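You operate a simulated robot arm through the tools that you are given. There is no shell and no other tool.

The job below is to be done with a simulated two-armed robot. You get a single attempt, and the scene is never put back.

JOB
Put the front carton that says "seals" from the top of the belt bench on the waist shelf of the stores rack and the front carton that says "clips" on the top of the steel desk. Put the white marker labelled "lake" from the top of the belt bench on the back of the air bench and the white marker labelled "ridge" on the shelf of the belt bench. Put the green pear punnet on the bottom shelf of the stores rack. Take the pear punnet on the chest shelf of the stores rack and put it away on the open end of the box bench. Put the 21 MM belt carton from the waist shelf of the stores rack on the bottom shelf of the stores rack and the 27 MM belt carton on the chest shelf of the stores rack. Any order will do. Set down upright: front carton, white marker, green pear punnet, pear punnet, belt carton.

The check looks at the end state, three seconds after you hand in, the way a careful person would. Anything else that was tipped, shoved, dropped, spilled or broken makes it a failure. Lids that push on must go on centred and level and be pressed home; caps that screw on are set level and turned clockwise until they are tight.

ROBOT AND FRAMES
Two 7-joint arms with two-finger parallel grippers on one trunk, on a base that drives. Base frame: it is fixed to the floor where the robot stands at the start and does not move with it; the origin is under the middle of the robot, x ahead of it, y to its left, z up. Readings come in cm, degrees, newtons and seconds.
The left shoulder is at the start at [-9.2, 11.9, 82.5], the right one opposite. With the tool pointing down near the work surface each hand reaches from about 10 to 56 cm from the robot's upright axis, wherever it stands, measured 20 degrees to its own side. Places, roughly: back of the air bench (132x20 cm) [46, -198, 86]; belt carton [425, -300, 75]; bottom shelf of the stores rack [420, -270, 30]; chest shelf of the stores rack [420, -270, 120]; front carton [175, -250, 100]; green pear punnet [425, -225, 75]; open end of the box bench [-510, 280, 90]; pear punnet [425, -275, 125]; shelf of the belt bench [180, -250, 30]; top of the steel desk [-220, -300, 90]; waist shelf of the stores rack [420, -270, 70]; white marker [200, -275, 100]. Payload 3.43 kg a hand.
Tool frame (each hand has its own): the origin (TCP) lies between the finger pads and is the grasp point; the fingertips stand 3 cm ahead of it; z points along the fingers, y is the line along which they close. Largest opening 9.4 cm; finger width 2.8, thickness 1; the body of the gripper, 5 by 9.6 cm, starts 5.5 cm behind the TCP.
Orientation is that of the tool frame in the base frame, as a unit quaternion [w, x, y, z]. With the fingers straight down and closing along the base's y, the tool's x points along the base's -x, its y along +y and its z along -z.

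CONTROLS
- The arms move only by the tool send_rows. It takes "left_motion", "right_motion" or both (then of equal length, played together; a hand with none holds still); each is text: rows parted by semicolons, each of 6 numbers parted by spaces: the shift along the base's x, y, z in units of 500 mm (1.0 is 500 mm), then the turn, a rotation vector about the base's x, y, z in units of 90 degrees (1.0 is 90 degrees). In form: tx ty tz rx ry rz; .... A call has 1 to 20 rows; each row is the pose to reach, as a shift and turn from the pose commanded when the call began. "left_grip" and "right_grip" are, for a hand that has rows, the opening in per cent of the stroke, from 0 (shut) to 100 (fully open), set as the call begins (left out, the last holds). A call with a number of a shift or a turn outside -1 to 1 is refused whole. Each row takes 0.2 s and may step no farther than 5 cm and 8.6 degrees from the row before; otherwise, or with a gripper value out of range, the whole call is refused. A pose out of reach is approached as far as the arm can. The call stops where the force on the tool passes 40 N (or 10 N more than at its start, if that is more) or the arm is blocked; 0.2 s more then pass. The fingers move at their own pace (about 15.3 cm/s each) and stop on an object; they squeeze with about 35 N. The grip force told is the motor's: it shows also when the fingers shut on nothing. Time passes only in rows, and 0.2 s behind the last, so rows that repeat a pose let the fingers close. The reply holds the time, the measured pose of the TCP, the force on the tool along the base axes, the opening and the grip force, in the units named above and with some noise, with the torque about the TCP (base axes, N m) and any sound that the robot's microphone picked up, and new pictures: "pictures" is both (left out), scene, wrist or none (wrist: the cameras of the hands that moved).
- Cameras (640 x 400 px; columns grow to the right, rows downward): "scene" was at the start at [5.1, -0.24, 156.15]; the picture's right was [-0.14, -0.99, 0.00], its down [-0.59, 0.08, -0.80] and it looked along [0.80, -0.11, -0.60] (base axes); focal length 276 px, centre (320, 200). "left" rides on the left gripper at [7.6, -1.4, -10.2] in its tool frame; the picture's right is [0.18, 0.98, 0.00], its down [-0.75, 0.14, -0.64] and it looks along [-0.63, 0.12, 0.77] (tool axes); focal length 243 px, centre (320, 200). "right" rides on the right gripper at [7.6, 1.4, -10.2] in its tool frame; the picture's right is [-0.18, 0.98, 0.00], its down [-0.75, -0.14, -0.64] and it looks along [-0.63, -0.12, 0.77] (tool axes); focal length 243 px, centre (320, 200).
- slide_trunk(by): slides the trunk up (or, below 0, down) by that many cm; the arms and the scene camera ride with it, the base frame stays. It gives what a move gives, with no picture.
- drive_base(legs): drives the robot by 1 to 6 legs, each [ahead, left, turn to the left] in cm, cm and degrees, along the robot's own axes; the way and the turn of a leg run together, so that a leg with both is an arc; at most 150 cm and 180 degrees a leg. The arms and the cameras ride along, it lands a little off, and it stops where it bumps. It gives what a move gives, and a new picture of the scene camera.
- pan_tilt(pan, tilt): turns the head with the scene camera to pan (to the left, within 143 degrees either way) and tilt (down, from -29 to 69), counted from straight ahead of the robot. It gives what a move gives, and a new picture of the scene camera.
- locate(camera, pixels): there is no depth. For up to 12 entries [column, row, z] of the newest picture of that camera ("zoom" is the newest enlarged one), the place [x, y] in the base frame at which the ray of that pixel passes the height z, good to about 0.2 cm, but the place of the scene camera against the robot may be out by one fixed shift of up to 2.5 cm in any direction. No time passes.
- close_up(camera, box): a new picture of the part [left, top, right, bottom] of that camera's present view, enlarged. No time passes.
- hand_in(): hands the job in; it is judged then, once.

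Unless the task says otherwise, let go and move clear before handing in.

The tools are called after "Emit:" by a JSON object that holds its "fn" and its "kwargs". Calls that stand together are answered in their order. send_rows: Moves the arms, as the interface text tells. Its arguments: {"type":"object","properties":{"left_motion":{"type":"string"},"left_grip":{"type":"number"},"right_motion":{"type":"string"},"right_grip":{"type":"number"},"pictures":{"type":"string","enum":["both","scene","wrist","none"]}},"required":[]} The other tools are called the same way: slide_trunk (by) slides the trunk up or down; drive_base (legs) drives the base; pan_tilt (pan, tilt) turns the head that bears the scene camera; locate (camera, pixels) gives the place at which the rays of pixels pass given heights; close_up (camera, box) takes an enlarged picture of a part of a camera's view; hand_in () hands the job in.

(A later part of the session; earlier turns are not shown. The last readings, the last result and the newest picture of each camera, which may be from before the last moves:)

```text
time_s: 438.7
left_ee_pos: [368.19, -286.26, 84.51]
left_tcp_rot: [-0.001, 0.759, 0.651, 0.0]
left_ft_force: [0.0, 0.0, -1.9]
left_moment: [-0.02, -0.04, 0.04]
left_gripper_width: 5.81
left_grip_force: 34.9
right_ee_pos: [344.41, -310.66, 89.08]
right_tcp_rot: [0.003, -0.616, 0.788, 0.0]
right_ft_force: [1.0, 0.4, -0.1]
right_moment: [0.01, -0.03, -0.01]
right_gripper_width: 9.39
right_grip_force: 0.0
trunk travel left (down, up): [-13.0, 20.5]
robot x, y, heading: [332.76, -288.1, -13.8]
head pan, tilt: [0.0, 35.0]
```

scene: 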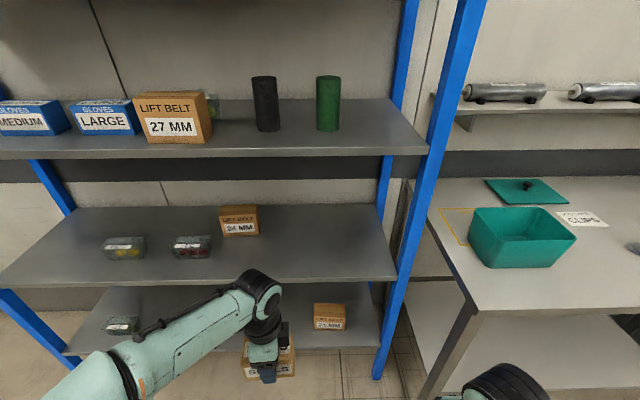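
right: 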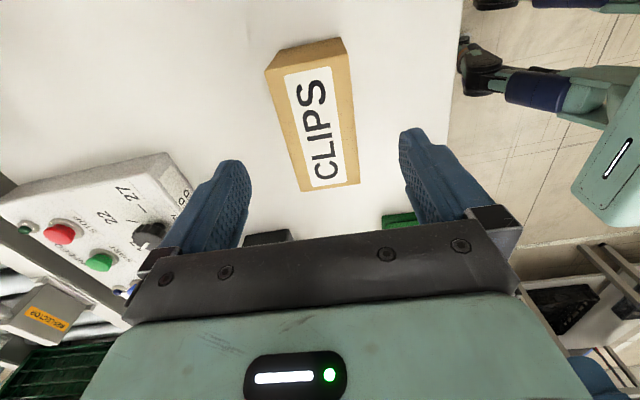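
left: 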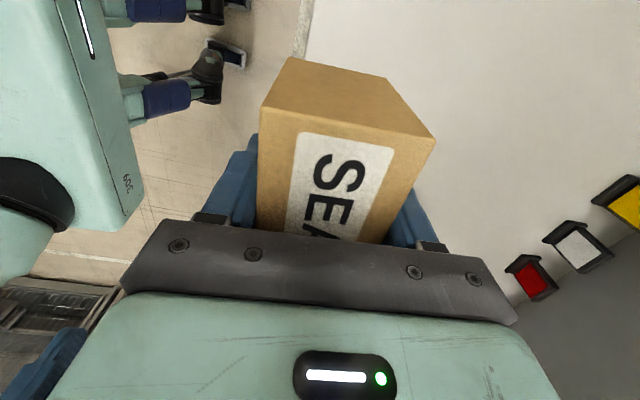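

The waist shelf's right part is free. I lower SEALS to z≈80.5 and drive 31 cm in.

Emit:
{"fn": "send_rows", "kwargs": {"left_motion": "0 0 -0.04 0 0 0; 0 0 -0.08 0 0 0; 0 0 -0.08 0 0 0", "pictures": "none"}}

Emit:
{"fn": "drive_base", "kwargs": {"legs": [[31, 0, 0]]}}

```text
time_s: 439.5
left_ee_pos: [368.05, -286.11, 80.58]
left_tcp_rot: [0.0, 0.759, 0.651, 0.0]
left_ft_force: [0.3, -0.6, -1.8]
left_moment: [-0.01, 0.03, 0.02]
left_gripper_width: 5.82
left_grip_force: 35.2
right_ee_pos: [344.57, -310.73, 89.25]
right_tcp_rot: [0.004, -0.616, 0.788, 0.001]
right_ft_force: [0.6, 0.6, 0.3]
right_moment: [0.02, -0.01, -0.02]
right_gripper_width: 9.4
right_grip_force: 0.1
trunk travel left (down, up): [-13.0, 20.5]
robot x, y, heading: [332.94, -288.4, -13.9]
head pan, tilt: [0.0, 35.0]
```

```text
time_s: 441.6
left_ee_pos: [397.78, -293.52, 80.62]
left_tcp_rot: [-0.001, 0.759, 0.651, -0.001]
left_ft_force: [0.6, 0.6, -1.6]
left_moment: [-0.02, 0.01, -0.02]
left_gripper_width: 5.81
left_grip_force: 34.4
right_ee_pos: [374.22, -318.08, 89.21]
right_tcp_rot: [0.004, -0.616, 0.788, 0.0]
right_ft_force: [0.6, -0.3, -0.1]
right_moment: [0.0, 0.0, 0.01]
right_gripper_width: 9.41
right_grip_force: 0.0
trunk travel left (down, up): [-13.0, 20.5]
robot x, y, heading: [362.49, -295.65, -13.8]
head pan, tilt: [0.0, 35.0]
```

scene: 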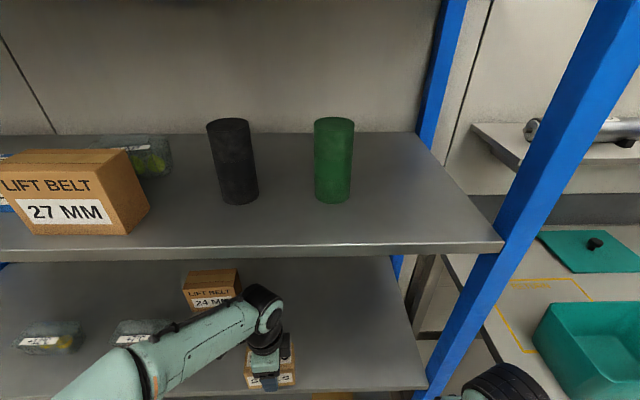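

I move SEALS to about (405.5,-299.5) and lower it gently onto the shelf (z=74).

Emit:
{"fn": "send_rows", "kwargs": {"left_motion": "0.05 -0.04 0 0 0 0; 0.1 -0.08 0 0 0 0; 0.154 -0.12 0 0 0 0; 0.154 -0.12 -0.03 0 0 0; 0.154 -0.12 -0.046 0 0 0; 0.154 -0.12 -0.052 0 0 0; 0.154 -0.12 -0.058 0 0 0; 0.154 -0.12 -0.064 0 0 0; 0.154 -0.12 -0.07 0 0 0; 0.154 -0.12 -0.076 0 0 0; 0.154 -0.12 -0.082 0 0 0", "pictures": "both"}}

```text
time_s: 444.0
left_ee_pos: [405.46, -299.62, 77.01]
left_tcp_rot: [0.004, 0.759, 0.651, 0.0]
left_ft_force: [-4.0, 1.1, 9.8]
left_moment: [0.39, 0.37, 0.07]
left_gripper_width: 5.82
left_grip_force: 35.4
right_ee_pos: [374.22, -318.06, 89.04]
right_tcp_rot: [0.003, -0.615, 0.788, 0.0]
right_ft_force: [0.5, -0.1, -0.9]
right_moment: [0.02, -0.03, -0.02]
right_gripper_width: 9.4
right_grip_force: 0.0
trunk travel left (down, up): [-13.0, 20.5]
robot x, y, heading: [362.58, -295.28, -13.9]
head pan, tilt: [0.0, 35.0]
stopped in row 11 (left hand): the force on the tool passed its limit at 46 N (the readings are from after the stop); the commanded pose is now the measured one
```

scene: 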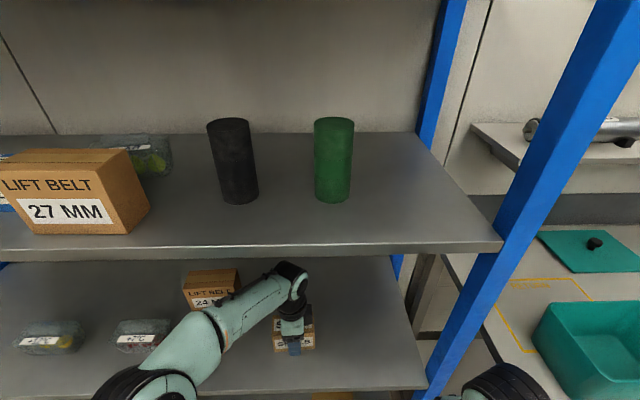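
left: 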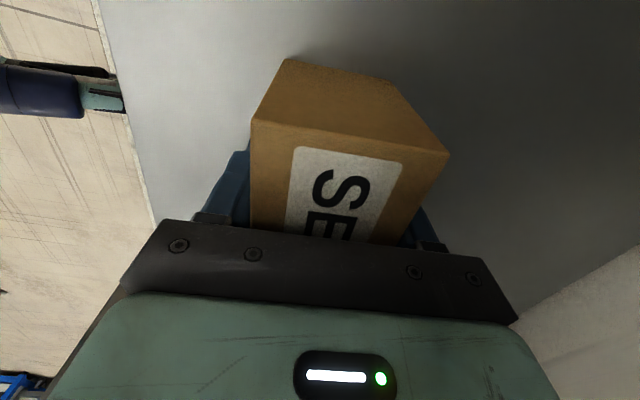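

SEALS is on the waist shelf. I open, rise 8 mm and slide right clear of it.

Emit:
{"fn": "send_rows", "kwargs": {"left_motion": "0 0 0.004 0 0 0; 0 0 0.004 0 0 0; 0 0 0.004 0 0 0; 0 0 0.016 0 0 0; -0.009 -0.06 0.016 0 0 0; -0.018 -0.12 0.016 0 0 0; -0.026 -0.17 0.016 0 0 0; -0.026 -0.17 0.016 0 0 0", "left_grip": 100, "pictures": "both"}}

```text
time_s: 445.8
left_ee_pos: [404.45, -308.05, 77.79]
left_tcp_rot: [0.003, 0.759, 0.651, 0.001]
left_ft_force: [-0.2, -0.2, -0.8]
left_moment: [-0.01, 0.01, -0.02]
left_gripper_width: 9.4
left_grip_force: 0.1
right_ee_pos: [374.09, -318.05, 89.22]
right_tcp_rot: [0.003, -0.616, 0.788, 0.0]
right_ft_force: [-0.3, -0.7, -0.2]
right_moment: [0.01, 0.01, 0.06]
right_gripper_width: 9.41
right_grip_force: 0.0
trunk travel left (down, up): [-13.0, 20.5]
robot x, y, heading: [362.73, -295.41, -14.1]
head pan, tilt: [0.0, 35.0]
```

scene: 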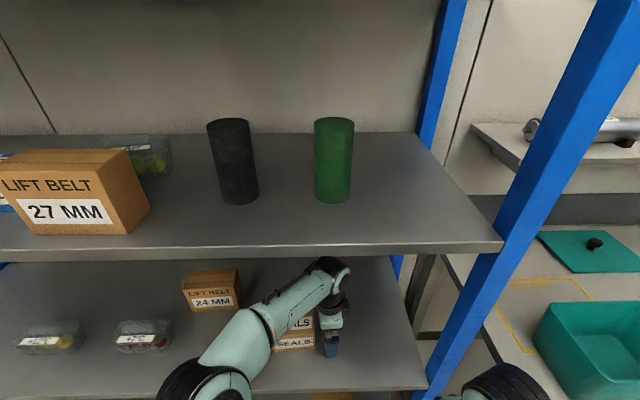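
left: 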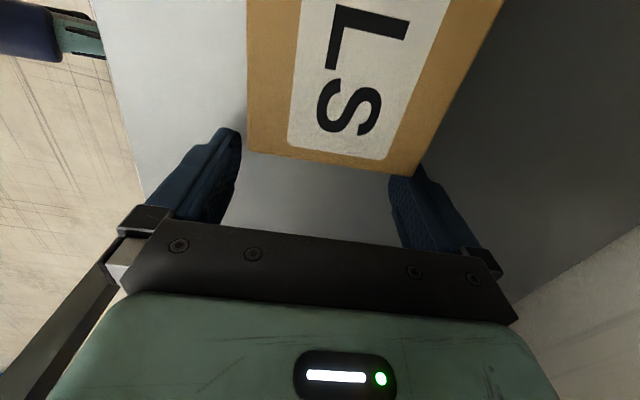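

SEALS stands free. I shift 1.5 cm more to the right and back out.

Emit:
{"fn": "send_rows", "kwargs": {"left_motion": "-0.005 -0.03 0 0 0 0; -0.005 -0.03 0 0 0 0", "pictures": "none"}}

Emit:
{"fn": "drive_base", "kwargs": {"legs": [[-40, 0, 0]]}}

Emit:
{"fn": "close_up", "kwargs": {"camera": "scene", "box": [60, 80, 460, 330]}}

```text
time_s: 446.4
left_ee_pos: [404.07, -309.52, 77.82]
left_tcp_rot: [0.003, 0.759, 0.651, 0.0]
left_ft_force: [-0.5, 0.2, -0.8]
left_moment: [0.0, 0.01, -0.03]
left_gripper_width: 9.39
left_grip_force: 0.1
right_ee_pos: [374.18, -317.97, 89.18]
right_tcp_rot: [0.004, -0.616, 0.788, 0.001]
right_ft_force: [-0.1, -0.3, 0.1]
right_moment: [-0.01, -0.02, 0.01]
right_gripper_width: 9.42
right_grip_force: 0.1
trunk travel left (down, up): [-13.0, 20.5]
robot x, y, heading: [363.07, -295.48, -13.9]
head pan, tilt: [0.0, 35.0]
```

```text
time_s: 448.9
left_ee_pos: [366.07, -300.2, 77.68]
left_tcp_rot: [0.003, 0.758, 0.652, 0.001]
left_ft_force: [0.4, 0.0, 0.2]
left_moment: [0.01, 0.02, 0.02]
left_gripper_width: 9.38
left_grip_force: 0.0
right_ee_pos: [336.13, -308.57, 89.21]
right_tcp_rot: [0.004, -0.617, 0.787, 0.0]
right_ft_force: [-0.3, 0.1, -1.1]
right_moment: [0.0, -0.01, 0.01]
right_gripper_width: 9.38
right_grip_force: 0.1
trunk travel left (down, up): [-13.0, 20.5]
robot x, y, heading: [324.29, -285.65, -13.8]
head pan, tilt: [0.0, 35.0]
```

scene: 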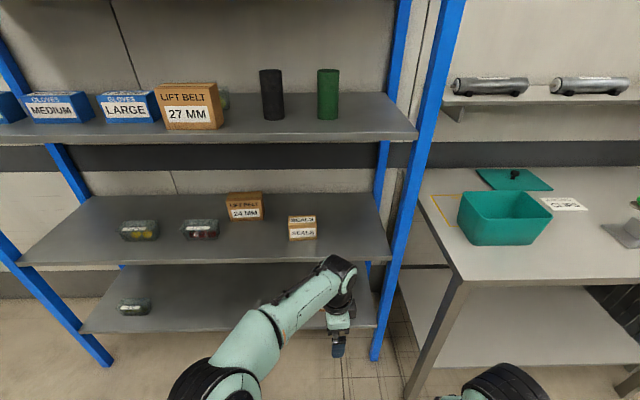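

```text
1.60 times, centred on (260, 205) of scene
```

zoom: 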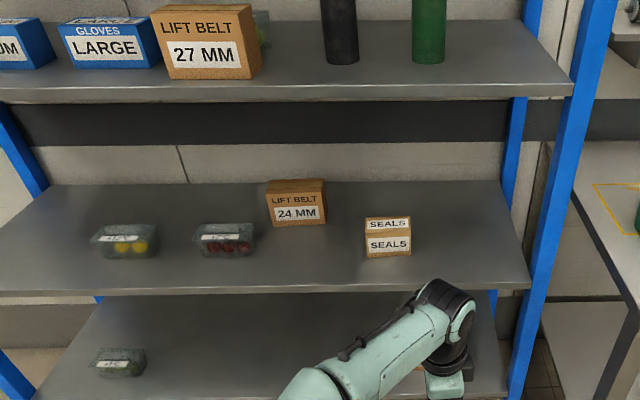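

SEALS is on the waist shelf, with everything else in order. Now the pear punnet behind 27 MM on the chest shelf: I raise the trunk, shift left, and raise the left hand in front of the gap between 27 MM and the black cylinder.

Emit:
{"fn": "slide_trunk", "kwargs": {"by": 20.5}}

Emit:
{"fn": "send_rows", "kwargs": {"left_motion": "-0.014 0.039 0.069 0 0 -0.01; -0.028 0.078 0.138 0 0 -0.02; -0.042 0.117 0.207 0 0 -0.03; -0.056 0.156 0.276 0 0 -0.04; -0.07 0.195 0.345 0 0 -0.049; -0.084 0.234 0.414 0 0 -0.049; -0.098 0.272 0.486 0 0 -0.049; -0.098 0.272 0.486 0 0 -0.049", "pictures": "none"}}

Emit:
{"fn": "drive_base", "kwargs": {"legs": [[0, 12.4, 0]]}}

Emit:
{"fn": "pan_tilt", "kwargs": {"pan": 0, "tilt": 25}}

```text
time_s: 451.1
left_ee_pos: [366.1, -300.07, 98.19]
left_tcp_rot: [0.004, 0.759, 0.652, 0.0]
left_ft_force: [-0.2, -0.4, 1.0]
left_moment: [-0.04, 0.0, 0.0]
left_gripper_width: 9.41
left_grip_force: 0.0
right_ee_pos: [336.03, -308.65, 109.68]
right_tcp_rot: [0.003, -0.617, 0.787, 0.001]
right_ft_force: [-0.9, -0.5, 0.3]
right_moment: [0.04, -0.02, -0.04]
right_gripper_width: 9.4
right_grip_force: 0.0
trunk travel left (down, up): [-33.5, 0.0]
robot x, y, heading: [324.1, -286.02, -13.7]
head pan, tilt: [0.0, 35.0]
```

```text
time_s: 452.9
left_ee_pos: [361.22, -286.62, 122.58]
left_tcp_rot: [0.002, 0.783, 0.622, -0.001]
left_ft_force: [0.5, -1.0, 0.5]
left_moment: [0.0, -0.01, -0.03]
left_gripper_width: 9.39
left_grip_force: 0.1
right_ee_pos: [336.17, -308.66, 109.64]
right_tcp_rot: [0.003, -0.616, 0.787, 0.0]
right_ft_force: [0.4, -0.5, -0.2]
right_moment: [0.0, -0.01, -0.02]
right_gripper_width: 9.4
right_grip_force: 0.1
trunk travel left (down, up): [-33.5, 0.0]
robot x, y, heading: [324.34, -286.0, -14.0]
head pan, tilt: [0.0, 35.0]
```

```text
time_s: 454.6
left_ee_pos: [364.18, -274.77, 122.62]
left_tcp_rot: [0.003, 0.783, 0.623, 0.0]
left_ft_force: [-0.4, 0.2, 0.0]
left_moment: [-0.04, 0.0, -0.02]
left_gripper_width: 9.4
left_grip_force: 0.0
right_ee_pos: [339.11, -296.77, 109.71]
right_tcp_rot: [0.004, -0.617, 0.787, 0.0]
right_ft_force: [-0.1, -0.7, 1.3]
right_moment: [0.0, 0.03, 0.03]
right_gripper_width: 9.38
right_grip_force: 0.0
trunk travel left (down, up): [-33.5, 0.0]
robot x, y, heading: [327.52, -274.24, -13.8]
head pan, tilt: [0.0, 35.0]
```

scene: 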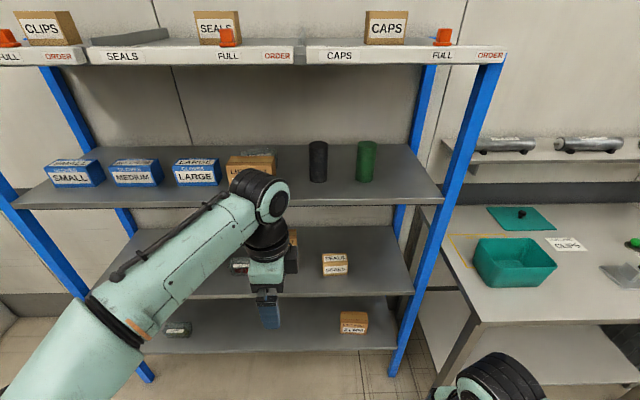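

```text
time_s: 455.3
left_ee_pos: [364.07, -274.64, 122.68]
left_tcp_rot: [0.002, 0.783, 0.623, 0.0]
left_ft_force: [-1.1, 0.0, 0.1]
left_moment: [0.01, -0.01, -0.01]
left_gripper_width: 9.39
left_grip_force: 0.0
right_ee_pos: [339.1, -296.63, 109.62]
right_tcp_rot: [0.004, -0.617, 0.787, 0.001]
right_ft_force: [0.2, -0.3, 0.3]
right_moment: [-0.02, 0.03, 0.02]
right_gripper_width: 9.4
right_grip_force: 0.1
trunk travel left (down, up): [-33.5, 0.0]
robot x, y, heading: [327.7, -274.55, -13.7]
head pan, tilt: [0.0, 25.0]
```

scene: 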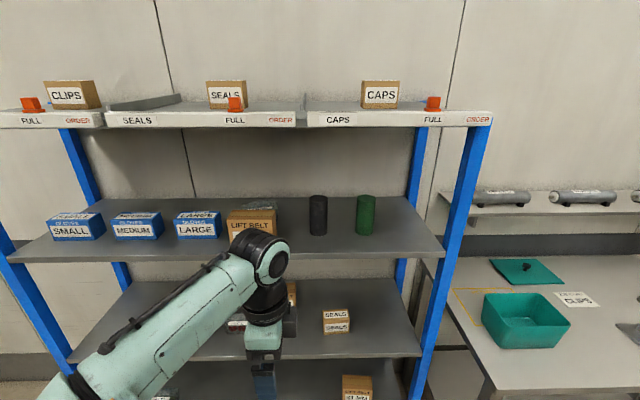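

The hand is lined up with the gap. I drive 24 cm closer and look at the pear punnet from above.

Emit:
{"fn": "drive_base", "kwargs": {"legs": [[24, 0, 0]]}}

Emit:
{"fn": "pan_tilt", "kwargs": {"pan": 0, "tilt": 38}}

Emit:
{"fn": "close_up", "kwargs": {"camera": "scene", "box": [130, 80, 450, 280]}}

Emit:
{"fn": "send_rows", "kwargs": {"left_motion": "0 0 0 0 0 0", "pictures": "wrist"}}

```text
time_s: 457.1
left_ee_pos: [387.26, -280.26, 122.41]
left_tcp_rot: [0.004, 0.782, 0.624, -0.001]
left_ft_force: [0.5, 0.5, 0.2]
left_moment: [0.01, 0.01, 0.02]
left_gripper_width: 9.39
left_grip_force: 0.1
right_ee_pos: [362.25, -302.31, 109.55]
right_tcp_rot: [0.003, -0.618, 0.786, 0.001]
right_ft_force: [-0.3, 0.4, -0.1]
right_moment: [0.0, -0.02, 0.01]
right_gripper_width: 9.41
right_grip_force: 0.1
trunk travel left (down, up): [-33.5, 0.0]
robot x, y, heading: [350.65, -279.96, -13.8]
head pan, tilt: [0.0, 25.0]
```

scene: 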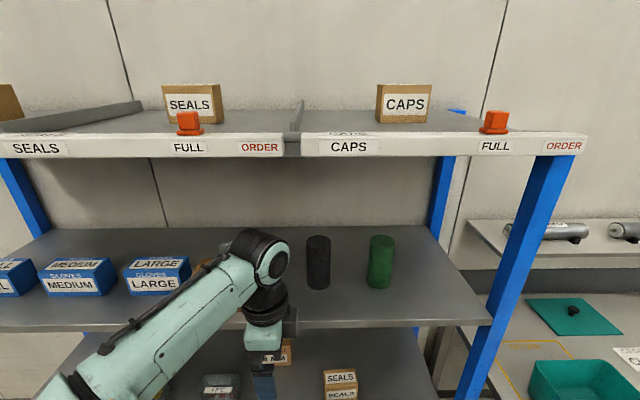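

```text
time_s: 457.9
left_ee_pos: [387.4, -280.24, 122.52]
left_tcp_rot: [0.005, 0.782, 0.623, 0.0]
left_ft_force: [-0.2, -0.1, -0.8]
left_moment: [0.02, -0.03, 0.0]
left_gripper_width: 9.42
left_grip_force: 0.0
right_ee_pos: [362.44, -302.39, 109.63]
right_tcp_rot: [0.003, -0.619, 0.786, 0.001]
right_ft_force: [1.5, -0.8, -0.6]
right_moment: [0.0, 0.02, -0.01]
right_gripper_width: 9.45
right_grip_force: 0.0
trunk travel left (down, up): [-33.5, 0.0]
robot x, y, heading: [350.92, -279.85, -13.7]
head pan, tilt: [0.0, 38.0]
```

scene: 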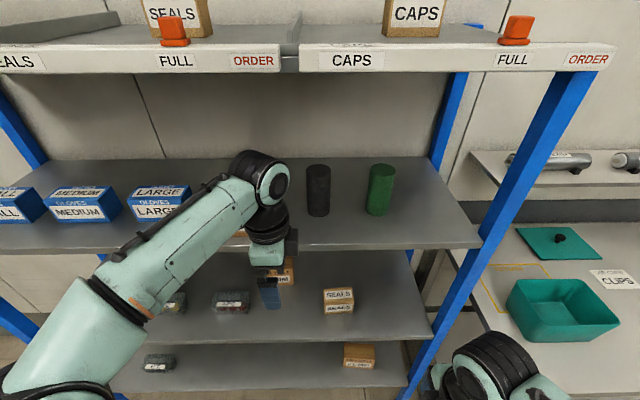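

```text
2.00 times, centred on (290, 180) of scene
```

zoom: 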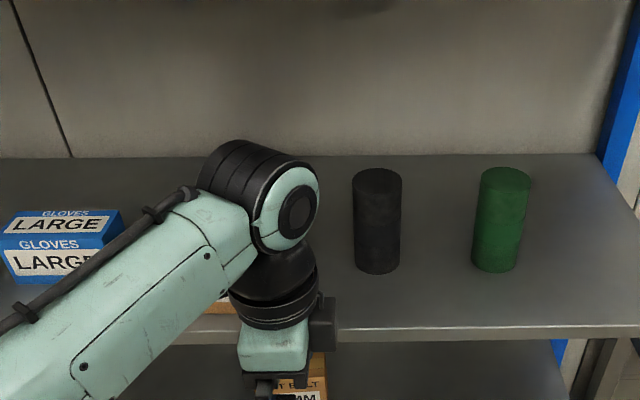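

```text
time_s: 458.3
left_ee_pos: [387.29, -280.34, 122.49]
left_tcp_rot: [0.004, 0.783, 0.623, -0.001]
left_ft_force: [0.1, 0.4, -0.5]
left_moment: [0.02, 0.0, -0.02]
left_gripper_width: 9.4
left_grip_force: 0.0
right_ee_pos: [362.36, -302.39, 109.7]
right_tcp_rot: [0.004, -0.619, 0.786, 0.001]
right_ft_force: [0.3, -0.7, 0.1]
right_moment: [-0.02, -0.03, 0.0]
right_gripper_width: 9.42
right_grip_force: 0.1
trunk travel left (down, up): [-33.5, 0.0]
robot x, y, heading: [350.71, -279.51, -13.6]
head pan, tilt: [0.0, 38.0]
```

left: 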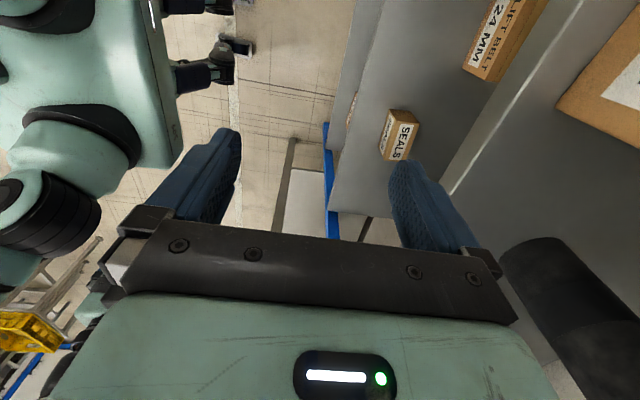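

I check the gap: 27 MM's corner at left-wrist (558,108) and the black cylinder's edge at (505,250).

Emit:
{"fn": "locate", "kwargs": {"camera": "left", "pixels": [[558, 108, 117.5], [640, 148, 117.5], [503, 255, 117.5], [500, 262, 130], [583, 0, 117.5], [450, 190, 117.5], [545, 238, 131], [600, 290, 117.5]]}}

Emit:
{"fn": "close_up", "kwargs": {"camera": "left", "box": [440, 40, 640, 400]}}

```text
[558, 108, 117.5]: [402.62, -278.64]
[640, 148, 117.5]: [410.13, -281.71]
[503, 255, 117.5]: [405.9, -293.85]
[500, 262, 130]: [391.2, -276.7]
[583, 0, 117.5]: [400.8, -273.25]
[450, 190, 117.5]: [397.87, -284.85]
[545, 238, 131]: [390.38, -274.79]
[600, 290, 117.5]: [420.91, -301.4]
```

```text
1.11 times, centred on (540, 220) of left
```

zoom: 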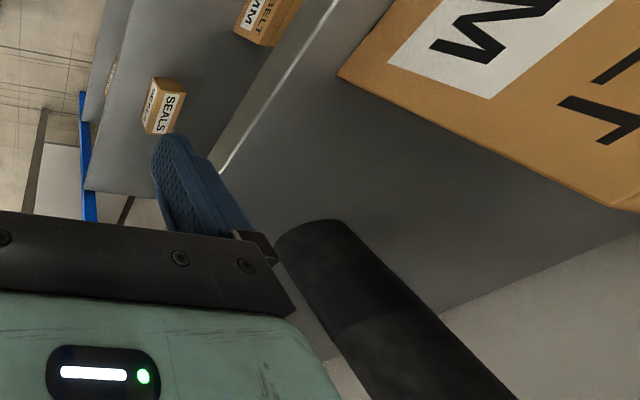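

Emit:
{"fn": "locate", "kwargs": {"camera": "zoom", "pixels": [[310, 220, 117.5], [280, 235, 117.5], [350, 225, 117.5], [335, 73, 117.5], [610, 205, 117.5]]}}

```text
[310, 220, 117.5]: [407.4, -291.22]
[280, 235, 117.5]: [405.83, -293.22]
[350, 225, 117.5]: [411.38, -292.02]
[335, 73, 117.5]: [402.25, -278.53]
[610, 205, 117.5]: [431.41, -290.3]
```

The corridor is 10 cm wide and the hand is centred in it. I drive 16 cm further in.

Emit:
{"fn": "drive_base", "kwargs": {"legs": [[16, 0, 0]]}}

Emit:
{"fn": "send_rows", "kwargs": {"left_motion": "0 0 0 0 0 0", "pictures": "wrist"}}

```text
time_s: 459.7
left_ee_pos: [402.71, -283.98, 122.7]
left_tcp_rot: [0.004, 0.782, 0.624, -0.001]
left_ft_force: [0.0, -0.5, -0.9]
left_moment: [0.02, 0.01, -0.04]
left_gripper_width: 9.41
left_grip_force: 0.0
right_ee_pos: [377.57, -305.99, 109.5]
right_tcp_rot: [0.004, -0.619, 0.786, 0.002]
right_ft_force: [0.1, -0.1, 0.0]
right_moment: [0.02, 0.01, -0.01]
right_gripper_width: 9.4
right_grip_force: 0.1
trunk travel left (down, up): [-33.5, 0.0]
robot x, y, heading: [365.83, -283.38, -13.3]
head pan, tilt: [0.0, 38.0]
```

scene: 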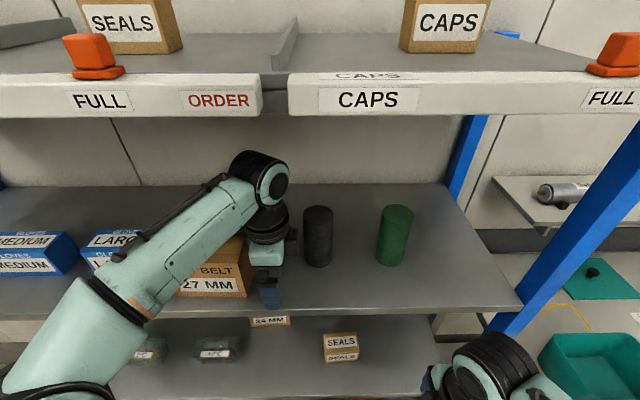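

```text
time_s: 460.1
left_ee_pos: [402.5, -284.09, 122.56]
left_tcp_rot: [0.003, 0.783, 0.622, 0.0]
left_ft_force: [0.0, -1.1, -0.1]
left_moment: [0.0, -0.02, 0.0]
left_gripper_width: 9.42
left_grip_force: 0.0
right_ee_pos: [377.67, -306.15, 109.67]
right_tcp_rot: [0.004, -0.618, 0.786, 0.0]
right_ft_force: [0.7, 0.0, -0.2]
right_moment: [0.01, -0.01, 0.01]
right_gripper_width: 9.38
right_grip_force: 0.2
trunk travel left (down, up): [-33.5, 0.0]
robot x, y, heading: [366.05, -283.65, -13.6]
head pan, tilt: [0.0, 38.0]
```

left: 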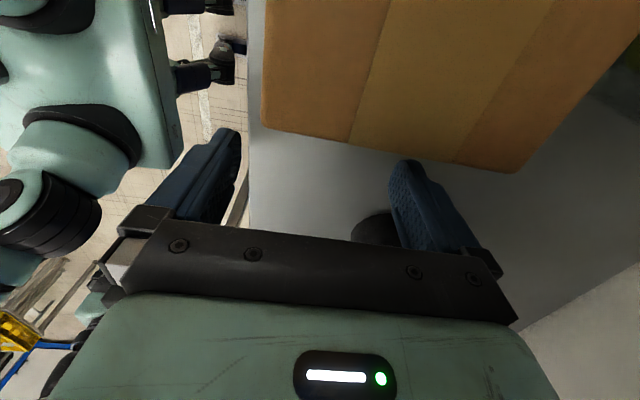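

The pear punnet should be ~15 cm further in. I drive 8 cm more and look again.

Emit:
{"fn": "drive_base", "kwargs": {"legs": [[8, 0, 0]]}}

Emit:
{"fn": "send_rows", "kwargs": {"left_motion": "0 0 0 0 0 0", "pictures": "wrist"}}

```text
time_s: 461.1
left_ee_pos: [410.59, -285.76, 122.57]
left_tcp_rot: [0.003, 0.782, 0.623, -0.001]
left_ft_force: [0.0, -0.1, 0.4]
left_moment: [0.0, 0.04, -0.01]
left_gripper_width: 9.41
left_grip_force: 0.0
right_ee_pos: [385.61, -307.92, 109.65]
right_tcp_rot: [0.004, -0.618, 0.786, 0.001]
right_ft_force: [1.4, 1.0, -0.2]
right_moment: [-0.01, 0.05, -0.01]
right_gripper_width: 9.4
right_grip_force: 0.0
trunk travel left (down, up): [-33.5, 0.0]
robot x, y, heading: [373.81, -285.47, -13.7]
head pan, tilt: [0.0, 38.0]
```

scene: 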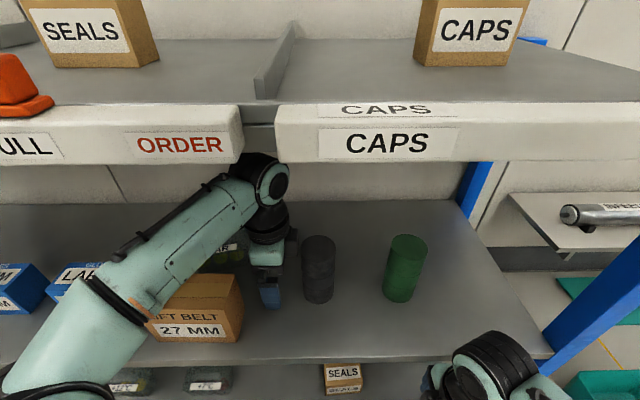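

```text
time_s: 461.5
left_ee_pos: [410.33, -285.9, 122.65]
left_tcp_rot: [0.004, 0.782, 0.623, -0.001]
left_ft_force: [-0.6, 0.1, 0.2]
left_moment: [0.02, -0.01, -0.02]
left_gripper_width: 9.4
left_grip_force: 0.1
right_ee_pos: [385.6, -307.79, 109.76]
right_tcp_rot: [0.004, -0.618, 0.786, 0.0]
right_ft_force: [0.2, 0.1, -0.2]
right_moment: [-0.02, 0.01, -0.04]
right_gripper_width: 9.42
right_grip_force: 0.1
trunk travel left (down, up): [-33.5, 0.0]
robot x, y, heading: [373.9, -285.42, -13.5]
head pan, tilt: [0.0, 38.0]
```

left: 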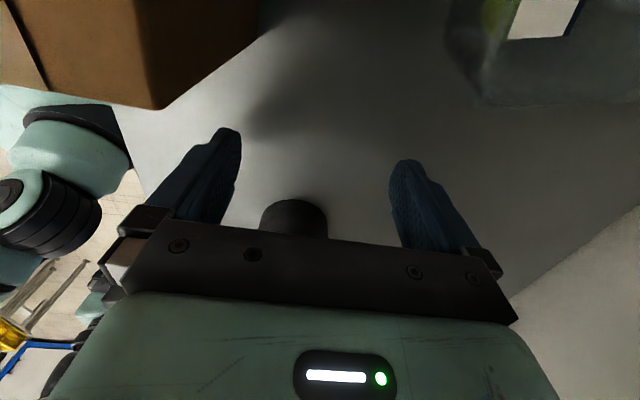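

Emit:
{"fn": "close_up", "kwargs": {"camera": "left", "box": [400, 0, 640, 150]}}

Emit:
{"fn": "locate", "kwargs": {"camera": "left", "pixels": [[445, 30, 122.5], [485, 103, 122.5], [485, 103, 117.5], [640, 103, 122.5], [640, 103, 117.5], [510, 38, 122.5], [568, 38, 122.5], [162, 108, 127.3], [258, 35, 127.3]]}}

```text
2.67 times, centred on (520, 75) of left
```

zoom: 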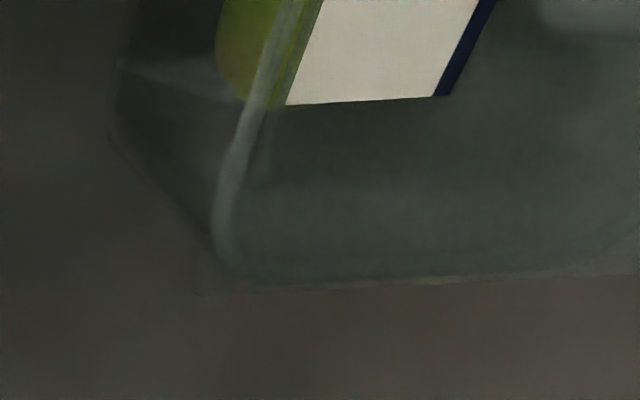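

```text
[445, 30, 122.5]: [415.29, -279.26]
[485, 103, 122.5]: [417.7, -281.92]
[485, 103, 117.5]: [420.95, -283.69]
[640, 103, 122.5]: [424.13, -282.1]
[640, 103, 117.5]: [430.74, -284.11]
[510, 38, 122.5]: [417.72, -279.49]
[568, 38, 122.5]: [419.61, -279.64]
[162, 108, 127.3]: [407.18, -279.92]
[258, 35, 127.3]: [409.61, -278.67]
```

Emit:
{"fn": "locate", "kwargs": {"camera": "left", "pixels": [[480, 96, 122.5], [494, 41, 122.5], [509, 2, 122.5], [630, 98, 122.5], [480, 96, 121.5], [509, 2, 121.5], [442, 50, 117.5], [450, 0, 117.5], [475, 90, 117.5]]}}

```text
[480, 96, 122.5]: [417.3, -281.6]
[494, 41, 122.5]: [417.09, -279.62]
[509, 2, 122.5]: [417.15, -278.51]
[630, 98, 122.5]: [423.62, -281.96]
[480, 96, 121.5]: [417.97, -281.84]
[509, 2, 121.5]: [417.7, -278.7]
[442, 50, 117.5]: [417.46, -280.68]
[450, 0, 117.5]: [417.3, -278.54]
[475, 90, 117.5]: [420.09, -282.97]
```

The pear punnet is turned nearly square to the base's x axis: its lid's front-right corner is at (417.3,-281.6), so its centre is about (420.3,-275.4). I rotate the tool by +13° and advance 4 cm to test the reach.

Emit:
{"fn": "send_rows", "kwargs": {"left_motion": "0.02 -0.004 0 0 0 0.07; 0.05 -0.008 0 0 0 0.144; 0.08 -0.01 0 0 0 0.144; 0.08 -0.01 0 0 0 0.144", "pictures": "wrist"}}

```text
time_s: 462.5
left_ee_pos: [414.44, -286.3, 122.49]
left_tcp_rot: [0.004, 0.707, 0.708, 0.0]
left_ft_force: [0.0, 1.0, -0.6]
left_moment: [-0.01, 0.0, -0.04]
left_gripper_width: 9.4
left_grip_force: 0.1
right_ee_pos: [385.63, -307.96, 109.82]
right_tcp_rot: [0.004, -0.618, 0.786, 0.0]
right_ft_force: [-0.4, 0.4, -0.6]
right_moment: [0.0, 0.0, -0.02]
right_gripper_width: 9.38
right_grip_force: 0.0
trunk travel left (down, up): [-33.5, 0.0]
robot x, y, heading: [373.9, -285.55, -13.2]
head pan, tilt: [0.0, 38.0]
```

left: 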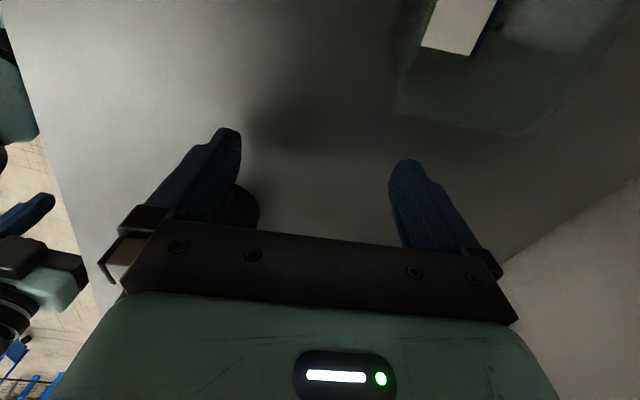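

Reached. The punnet's right end now spans (398,108)–(535,137); I locate it.

Emit:
{"fn": "close_up", "kwargs": {"camera": "left", "box": [360, 0, 640, 175]}}

Emit:
{"fn": "locate", "kwargs": {"camera": "left", "pixels": [[398, 106, 122.5], [536, 137, 122.5], [420, 20, 122.5], [422, 46, 122.5], [468, 56, 122.5], [640, 10, 122.5]]}}

```text
2.29 times, centred on (500, 88) of left
```

zoom: 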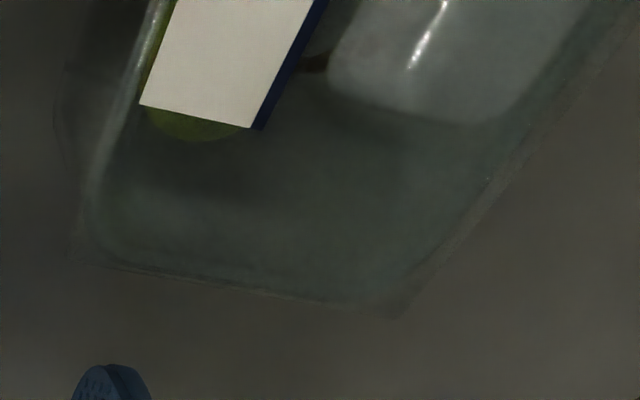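

```text
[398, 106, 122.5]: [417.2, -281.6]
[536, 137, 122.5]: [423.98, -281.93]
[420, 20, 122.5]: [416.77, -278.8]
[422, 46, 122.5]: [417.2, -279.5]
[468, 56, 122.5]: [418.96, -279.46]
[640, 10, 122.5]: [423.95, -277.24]
```

The lid's right end is centred at x≈420.6 and square to the base axes. I advance 6 cm in x.

Emit:
{"fn": "send_rows", "kwargs": {"left_motion": "0.03 0 0 0 0 0; 0.06 0 0 0 0 0; 0.09 0 0 0 0 0; 0.122 0 0 0 0 0; 0.122 0 0 0 0 0", "pictures": "wrist"}}

```text
time_s: 463.7
left_ee_pos: [420.63, -286.38, 122.58]
left_tcp_rot: [0.005, 0.707, 0.707, 0.001]
left_ft_force: [-0.4, -0.3, -0.1]
left_moment: [-0.01, 0.01, -0.01]
left_gripper_width: 9.38
left_grip_force: 0.1
right_ee_pos: [385.68, -307.82, 109.73]
right_tcp_rot: [0.004, -0.618, 0.786, 0.0]
right_ft_force: [0.2, -0.1, -0.6]
right_moment: [0.0, -0.01, 0.03]
right_gripper_width: 9.39
right_grip_force: 0.0
trunk travel left (down, up): [-33.5, 0.0]
robot x, y, heading: [374.07, -285.21, -13.4]
head pan, tilt: [0.0, 38.0]
```

left: 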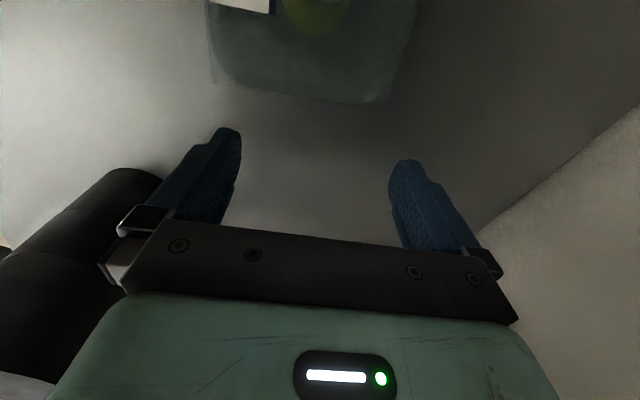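

Reached well. I lower 1 cm and slide left along the punnet to its middle.

Emit:
{"fn": "send_rows", "kwargs": {"left_motion": "0 0 -0.02 0 0 0; 0 0.05 -0.02 0 0 0; 0 0.1 -0.02 0 0 0; 0 0.15 -0.02 0 0 0; 0 0.2 -0.02 0 0 0; 0 0.216 -0.02 0 0 0; 0 0.216 -0.02 0 0 0", "pictures": "both"}}

```text
time_s: 465.3
left_ee_pos: [420.67, -275.54, 121.46]
left_tcp_rot: [0.004, 0.706, 0.708, 0.0]
left_ft_force: [0.0, 0.5, 0.1]
left_moment: [-0.03, 0.02, 0.0]
left_gripper_width: 9.39
left_grip_force: 0.1
right_ee_pos: [385.62, -307.91, 109.62]
right_tcp_rot: [0.005, -0.618, 0.786, 0.001]
right_ft_force: [0.5, -0.2, 0.2]
right_moment: [0.01, 0.04, 0.02]
right_gripper_width: 9.38
right_grip_force: 0.0
trunk travel left (down, up): [-33.5, 0.0]
robot x, y, heading: [373.89, -285.47, -13.6]
head pan, tilt: [0.0, 38.0]
```

scene: 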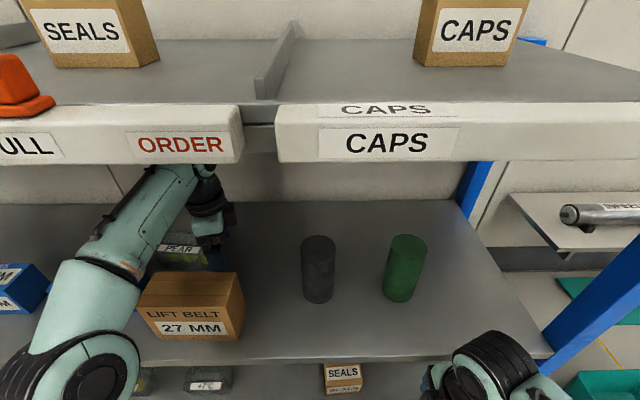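
left: 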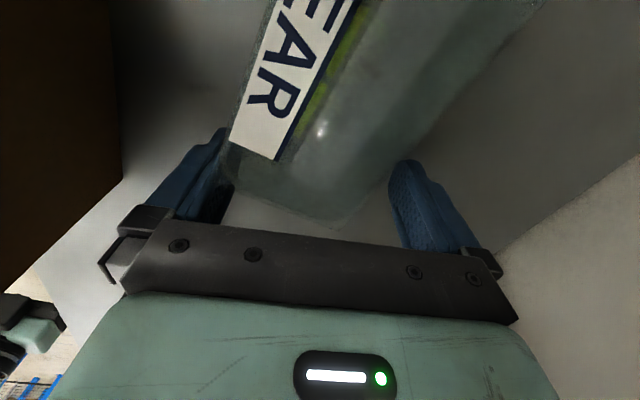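

The punnet's right end still sits at the fingers and it now looks turned ~15°: it seems the far finger pushed it. I examine before doing anything else.

Emit:
{"fn": "close_up", "kwargs": {"camera": "left", "box": [160, 0, 560, 250]}}

Emit:
{"fn": "close_up", "kwargs": {"camera": "scene", "box": [0, 180, 280, 355]}}

```text
1.60 times, centred on (360, 125) of left
```

zoom: 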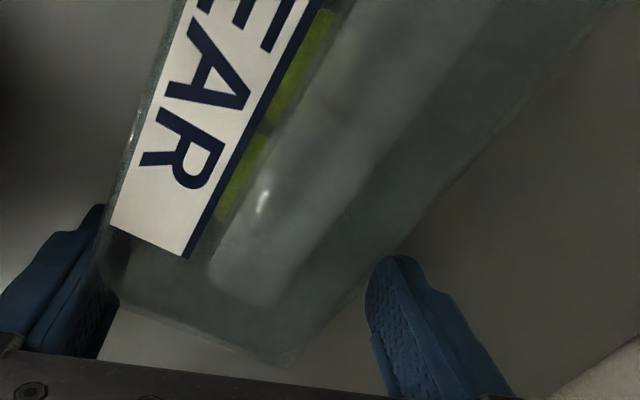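

```text
2.29 times, centred on (140, 268) of scene
```

zoom: 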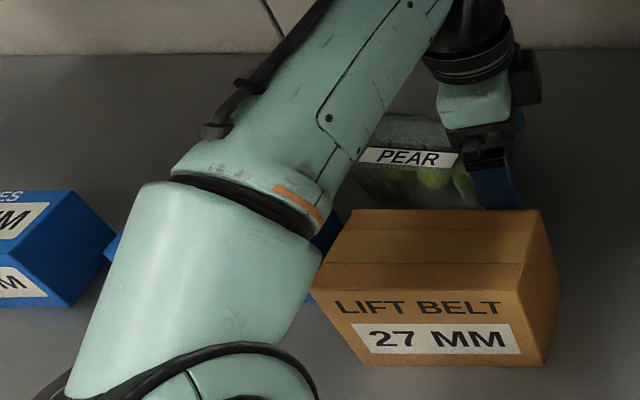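

Emit:
{"fn": "locate", "kwargs": {"camera": "left", "pixels": [[226, 172, 122.5], [340, 226, 122.5], [226, 172, 121], [340, 226, 121], [275, 0, 122.5], [535, 0, 122.5], [231, 143, 122.5], [277, 160, 122.5]]}}

```text
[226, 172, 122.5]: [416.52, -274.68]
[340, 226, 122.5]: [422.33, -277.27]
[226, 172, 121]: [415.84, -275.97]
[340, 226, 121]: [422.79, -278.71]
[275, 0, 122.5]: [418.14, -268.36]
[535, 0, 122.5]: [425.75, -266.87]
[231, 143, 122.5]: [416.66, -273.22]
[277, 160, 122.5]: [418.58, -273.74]
```

The punnet was nudged left and turned to about -17°; it is still upright. I retreat 5 cm to the right, rotate the tool to match, and re-measure.

Emit:
{"fn": "send_rows", "kwargs": {"left_motion": "0 -0.04 0 0 0 0; -0.01 -0.09 0 0 0 0; -0.03 -0.11 0.02 0 0 -0.09; -0.05 -0.11 0.02 0 0 -0.18; -0.05 -0.11 0.02 0 0 -0.18", "pictures": "wrist"}}

Emit:
{"fn": "close_up", "kwargs": {"camera": "left", "box": [160, 0, 560, 250]}}

```text
time_s: 466.5
left_ee_pos: [418.22, -281.09, 122.51]
left_tcp_rot: [0.003, 0.8, 0.6, 0.0]
left_ft_force: [0.2, 0.1, -0.2]
left_moment: [-0.02, 0.03, 0.01]
left_gripper_width: 9.4
left_grip_force: 0.1
right_ee_pos: [385.61, -307.97, 109.74]
right_tcp_rot: [0.005, -0.619, 0.785, 0.001]
right_ft_force: [-0.2, -0.6, 0.6]
right_moment: [0.01, 0.0, 0.02]
right_gripper_width: 9.41
right_grip_force: 0.1
trunk travel left (down, up): [-33.5, 0.0]
robot x, y, heading: [374.03, -285.5, -13.8]
head pan, tilt: [0.0, 38.0]
```

left: 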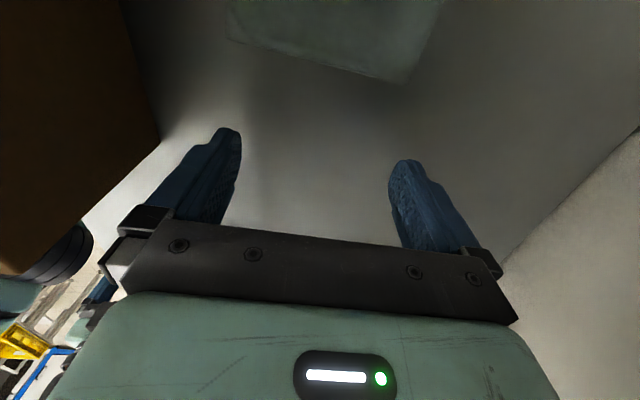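

```text
1.60 times, centred on (360, 125) of left
```

zoom: 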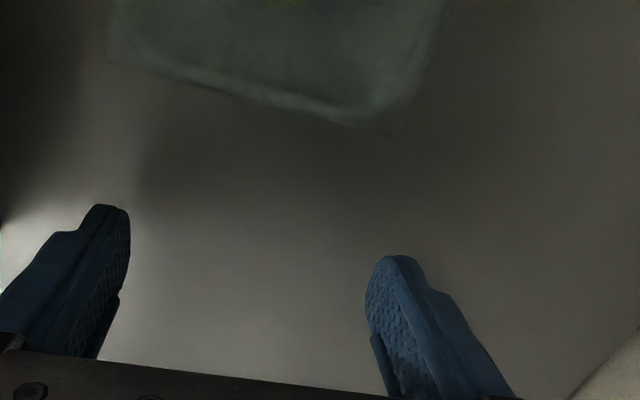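

Emit:
{"fn": "locate", "kwargs": {"camera": "left", "pixels": [[226, 39, 122], [405, 84, 122], [437, 0, 122], [226, 20, 122], [232, 0, 122], [405, 84, 120], [226, 39, 120], [437, 0, 120]]}}

```text
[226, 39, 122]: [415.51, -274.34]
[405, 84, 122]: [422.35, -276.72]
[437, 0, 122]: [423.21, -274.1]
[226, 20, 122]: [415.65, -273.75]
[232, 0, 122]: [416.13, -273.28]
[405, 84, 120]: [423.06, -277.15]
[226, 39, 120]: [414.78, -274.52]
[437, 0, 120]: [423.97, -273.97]
```

The punnet's right end is centred at (419.0,-275.5), heading about -19°, and the punnet is very light. I'll grip it near its right end: first align and move halfway.

Emit:
{"fn": "send_rows", "kwargs": {"left_motion": "-0.01 0.02 0 0 0 -0.03; -0.006 0.05 0 0 0 -0.03; 0 0.07 -0.02 0 0 -0.03; 0 0.07 -0.02 0 0 -0.03", "pictures": "wrist"}}

Emit:
{"fn": "close_up", "kwargs": {"camera": "left", "box": [160, 0, 560, 250]}}

```text
time_s: 467.5
left_ee_pos: [418.0, -277.75, 121.56]
left_tcp_rot: [0.003, 0.813, 0.582, 0.0]
left_ft_force: [-0.6, 0.4, -0.3]
left_moment: [0.01, 0.02, -0.02]
left_gripper_width: 9.41
left_grip_force: 0.0
right_ee_pos: [385.65, -307.9, 109.65]
right_tcp_rot: [0.005, -0.618, 0.786, 0.0]
right_ft_force: [-0.4, -1.1, -0.5]
right_moment: [-0.02, -0.02, -0.01]
right_gripper_width: 9.4
right_grip_force: 0.0
trunk travel left (down, up): [-33.5, 0.0]
robot x, y, heading: [373.78, -285.51, -13.5]
head pan, tilt: [0.0, 38.0]
```

left: 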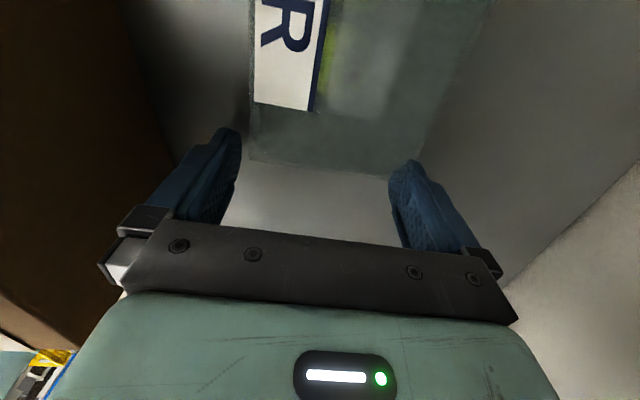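

```text
1.60 times, centred on (360, 125) of left
```

zoom: 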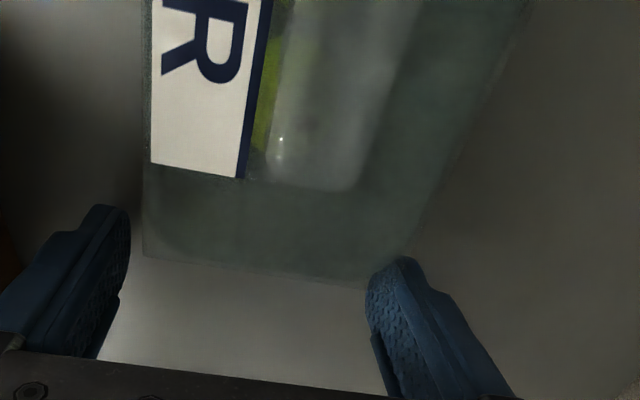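

Emit:
{"fn": "locate", "kwargs": {"camera": "left", "pixels": [[249, 161, 122.8], [400, 177, 122.8], [250, 20, 122.8], [480, 20, 122.8], [430, 115, 122.8], [249, 100, 122.8]]}}

```text
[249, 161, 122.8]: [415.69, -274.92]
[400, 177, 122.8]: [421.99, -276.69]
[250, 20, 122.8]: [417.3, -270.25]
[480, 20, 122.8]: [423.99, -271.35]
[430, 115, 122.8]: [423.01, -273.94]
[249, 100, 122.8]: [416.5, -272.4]
```

Now measured consistently: heading -18°, width 6.5 cm, hand nearly centred. I slide 5.3 cm along its axis so the fingers overlap the right 3 cm, and check.

Emit:
{"fn": "send_rows", "kwargs": {"left_motion": "0.01 0.02 0 0 0 0; 0.019 0.045 0 0 0 0; 0.028 0.072 0 0 0 0; 0.038 0.099 0 0 0 0; 0.038 0.099 0 0 0 0", "pictures": "wrist"}}

Emit:
{"fn": "close_up", "kwargs": {"camera": "left", "box": [160, 0, 560, 250]}}

```text
time_s: 468.7
left_ee_pos: [420.13, -272.76, 121.46]
left_tcp_rot: [0.004, 0.813, 0.582, -0.001]
left_ft_force: [-0.3, -0.8, 0.6]
left_moment: [0.04, 0.02, -0.02]
left_gripper_width: 9.4
left_grip_force: 0.1
right_ee_pos: [385.78, -307.88, 109.74]
right_tcp_rot: [0.004, -0.618, 0.786, 0.0]
right_ft_force: [0.5, 0.5, -0.1]
right_moment: [0.02, 0.03, 0.01]
right_gripper_width: 9.4
right_grip_force: 0.1
trunk travel left (down, up): [-33.5, 0.0]
robot x, y, heading: [374.1, -285.2, -13.5]
head pan, tilt: [0.0, 38.0]
```

left: 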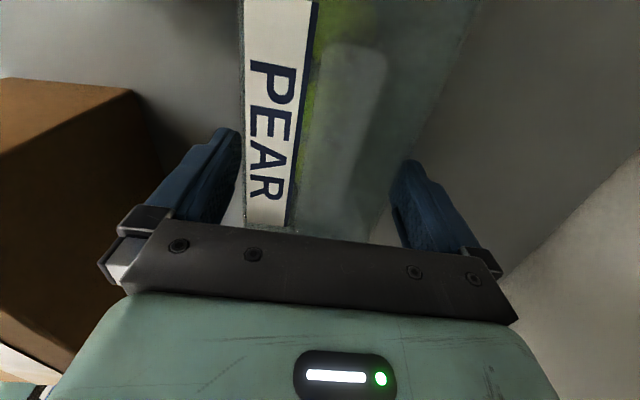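

```text
1.60 times, centred on (360, 125) of left
```

zoom: 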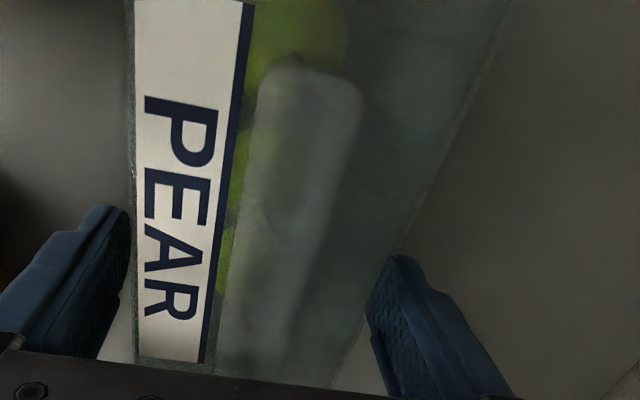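

The punnet lies between the fingers. I recentre by 4 mm, slide 2 cm further in, and close.

Emit:
{"fn": "send_rows", "kwargs": {"left_motion": "-0.007 0.003 0 0 0 0; 0 0.02 0 0 0 0; 0.006 0.041 0 0 0 0; 0.006 0.041 0 0 0 0", "pictures": "wrist"}}

```text
time_s: 469.7
left_ee_pos: [420.3, -270.55, 121.58]
left_tcp_rot: [0.003, 0.814, 0.581, 0.0]
left_ft_force: [-0.1, 0.0, 0.0]
left_moment: [-0.02, -0.02, -0.01]
left_gripper_width: 9.4
left_grip_force: 0.0
right_ee_pos: [385.68, -307.91, 109.65]
right_tcp_rot: [0.004, -0.618, 0.786, 0.0]
right_ft_force: [0.3, 0.3, 0.0]
right_moment: [0.01, 0.04, -0.01]
right_gripper_width: 9.41
right_grip_force: 0.0
trunk travel left (down, up): [-33.5, 0.0]
robot x, y, heading: [373.93, -285.4, -13.5]
head pan, tilt: [0.0, 38.0]
```

left: 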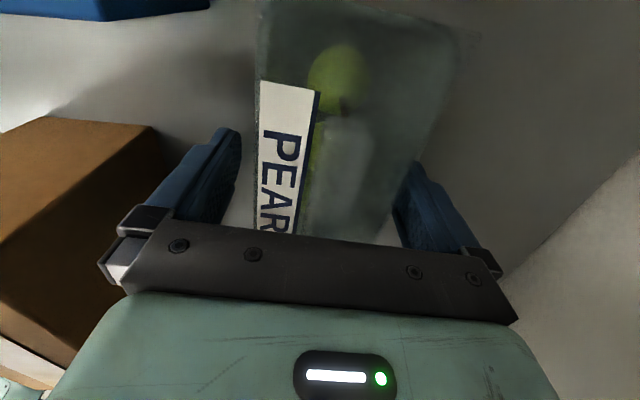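

The punnet's left end is visible and not touching the LARGE box (blue, top left). I close the gripper and lift 2 cm.

Emit:
{"fn": "send_rows", "kwargs": {"left_motion": "0 0 0 0 0 0; 0 0 0 0 0 0; 0 0 0 0 0 0; 0 0 0 0 0 0; 0 0 0.02 0 0 0; 0 0 0.04 0 0 0; 0 0 0.04 0 0 0", "left_grip": 30, "pictures": "both"}}

```text
time_s: 471.3
left_ee_pos: [420.44, -270.51, 123.54]
left_tcp_rot: [0.003, 0.814, 0.581, -0.001]
left_ft_force: [-0.2, 0.8, -0.4]
left_moment: [0.03, -0.01, -0.03]
left_gripper_width: 6.34
left_grip_force: 35.3
right_ee_pos: [385.75, -308.03, 109.66]
right_tcp_rot: [0.004, -0.618, 0.786, 0.0]
right_ft_force: [0.1, 0.0, 0.8]
right_moment: [-0.02, -0.01, 0.0]
right_gripper_width: 9.42
right_grip_force: 0.1
trunk travel left (down, up): [-33.5, 0.0]
robot x, y, heading: [373.85, -285.54, -13.7]
head pan, tilt: [0.0, 38.0]
```

scene: 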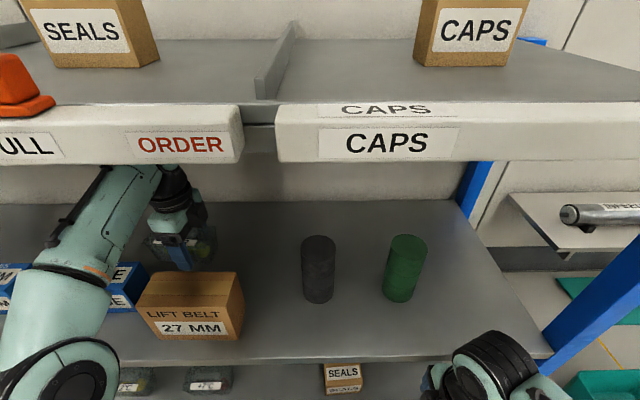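
left: 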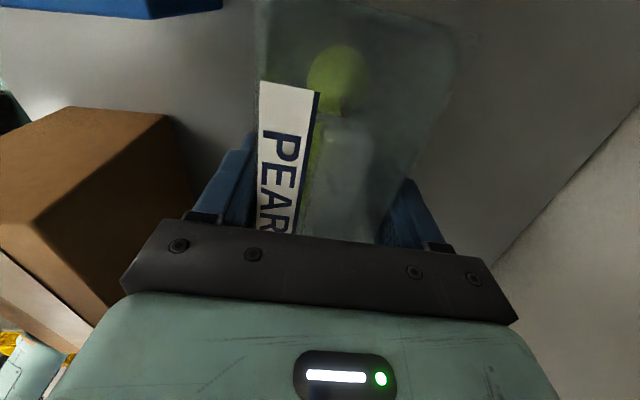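

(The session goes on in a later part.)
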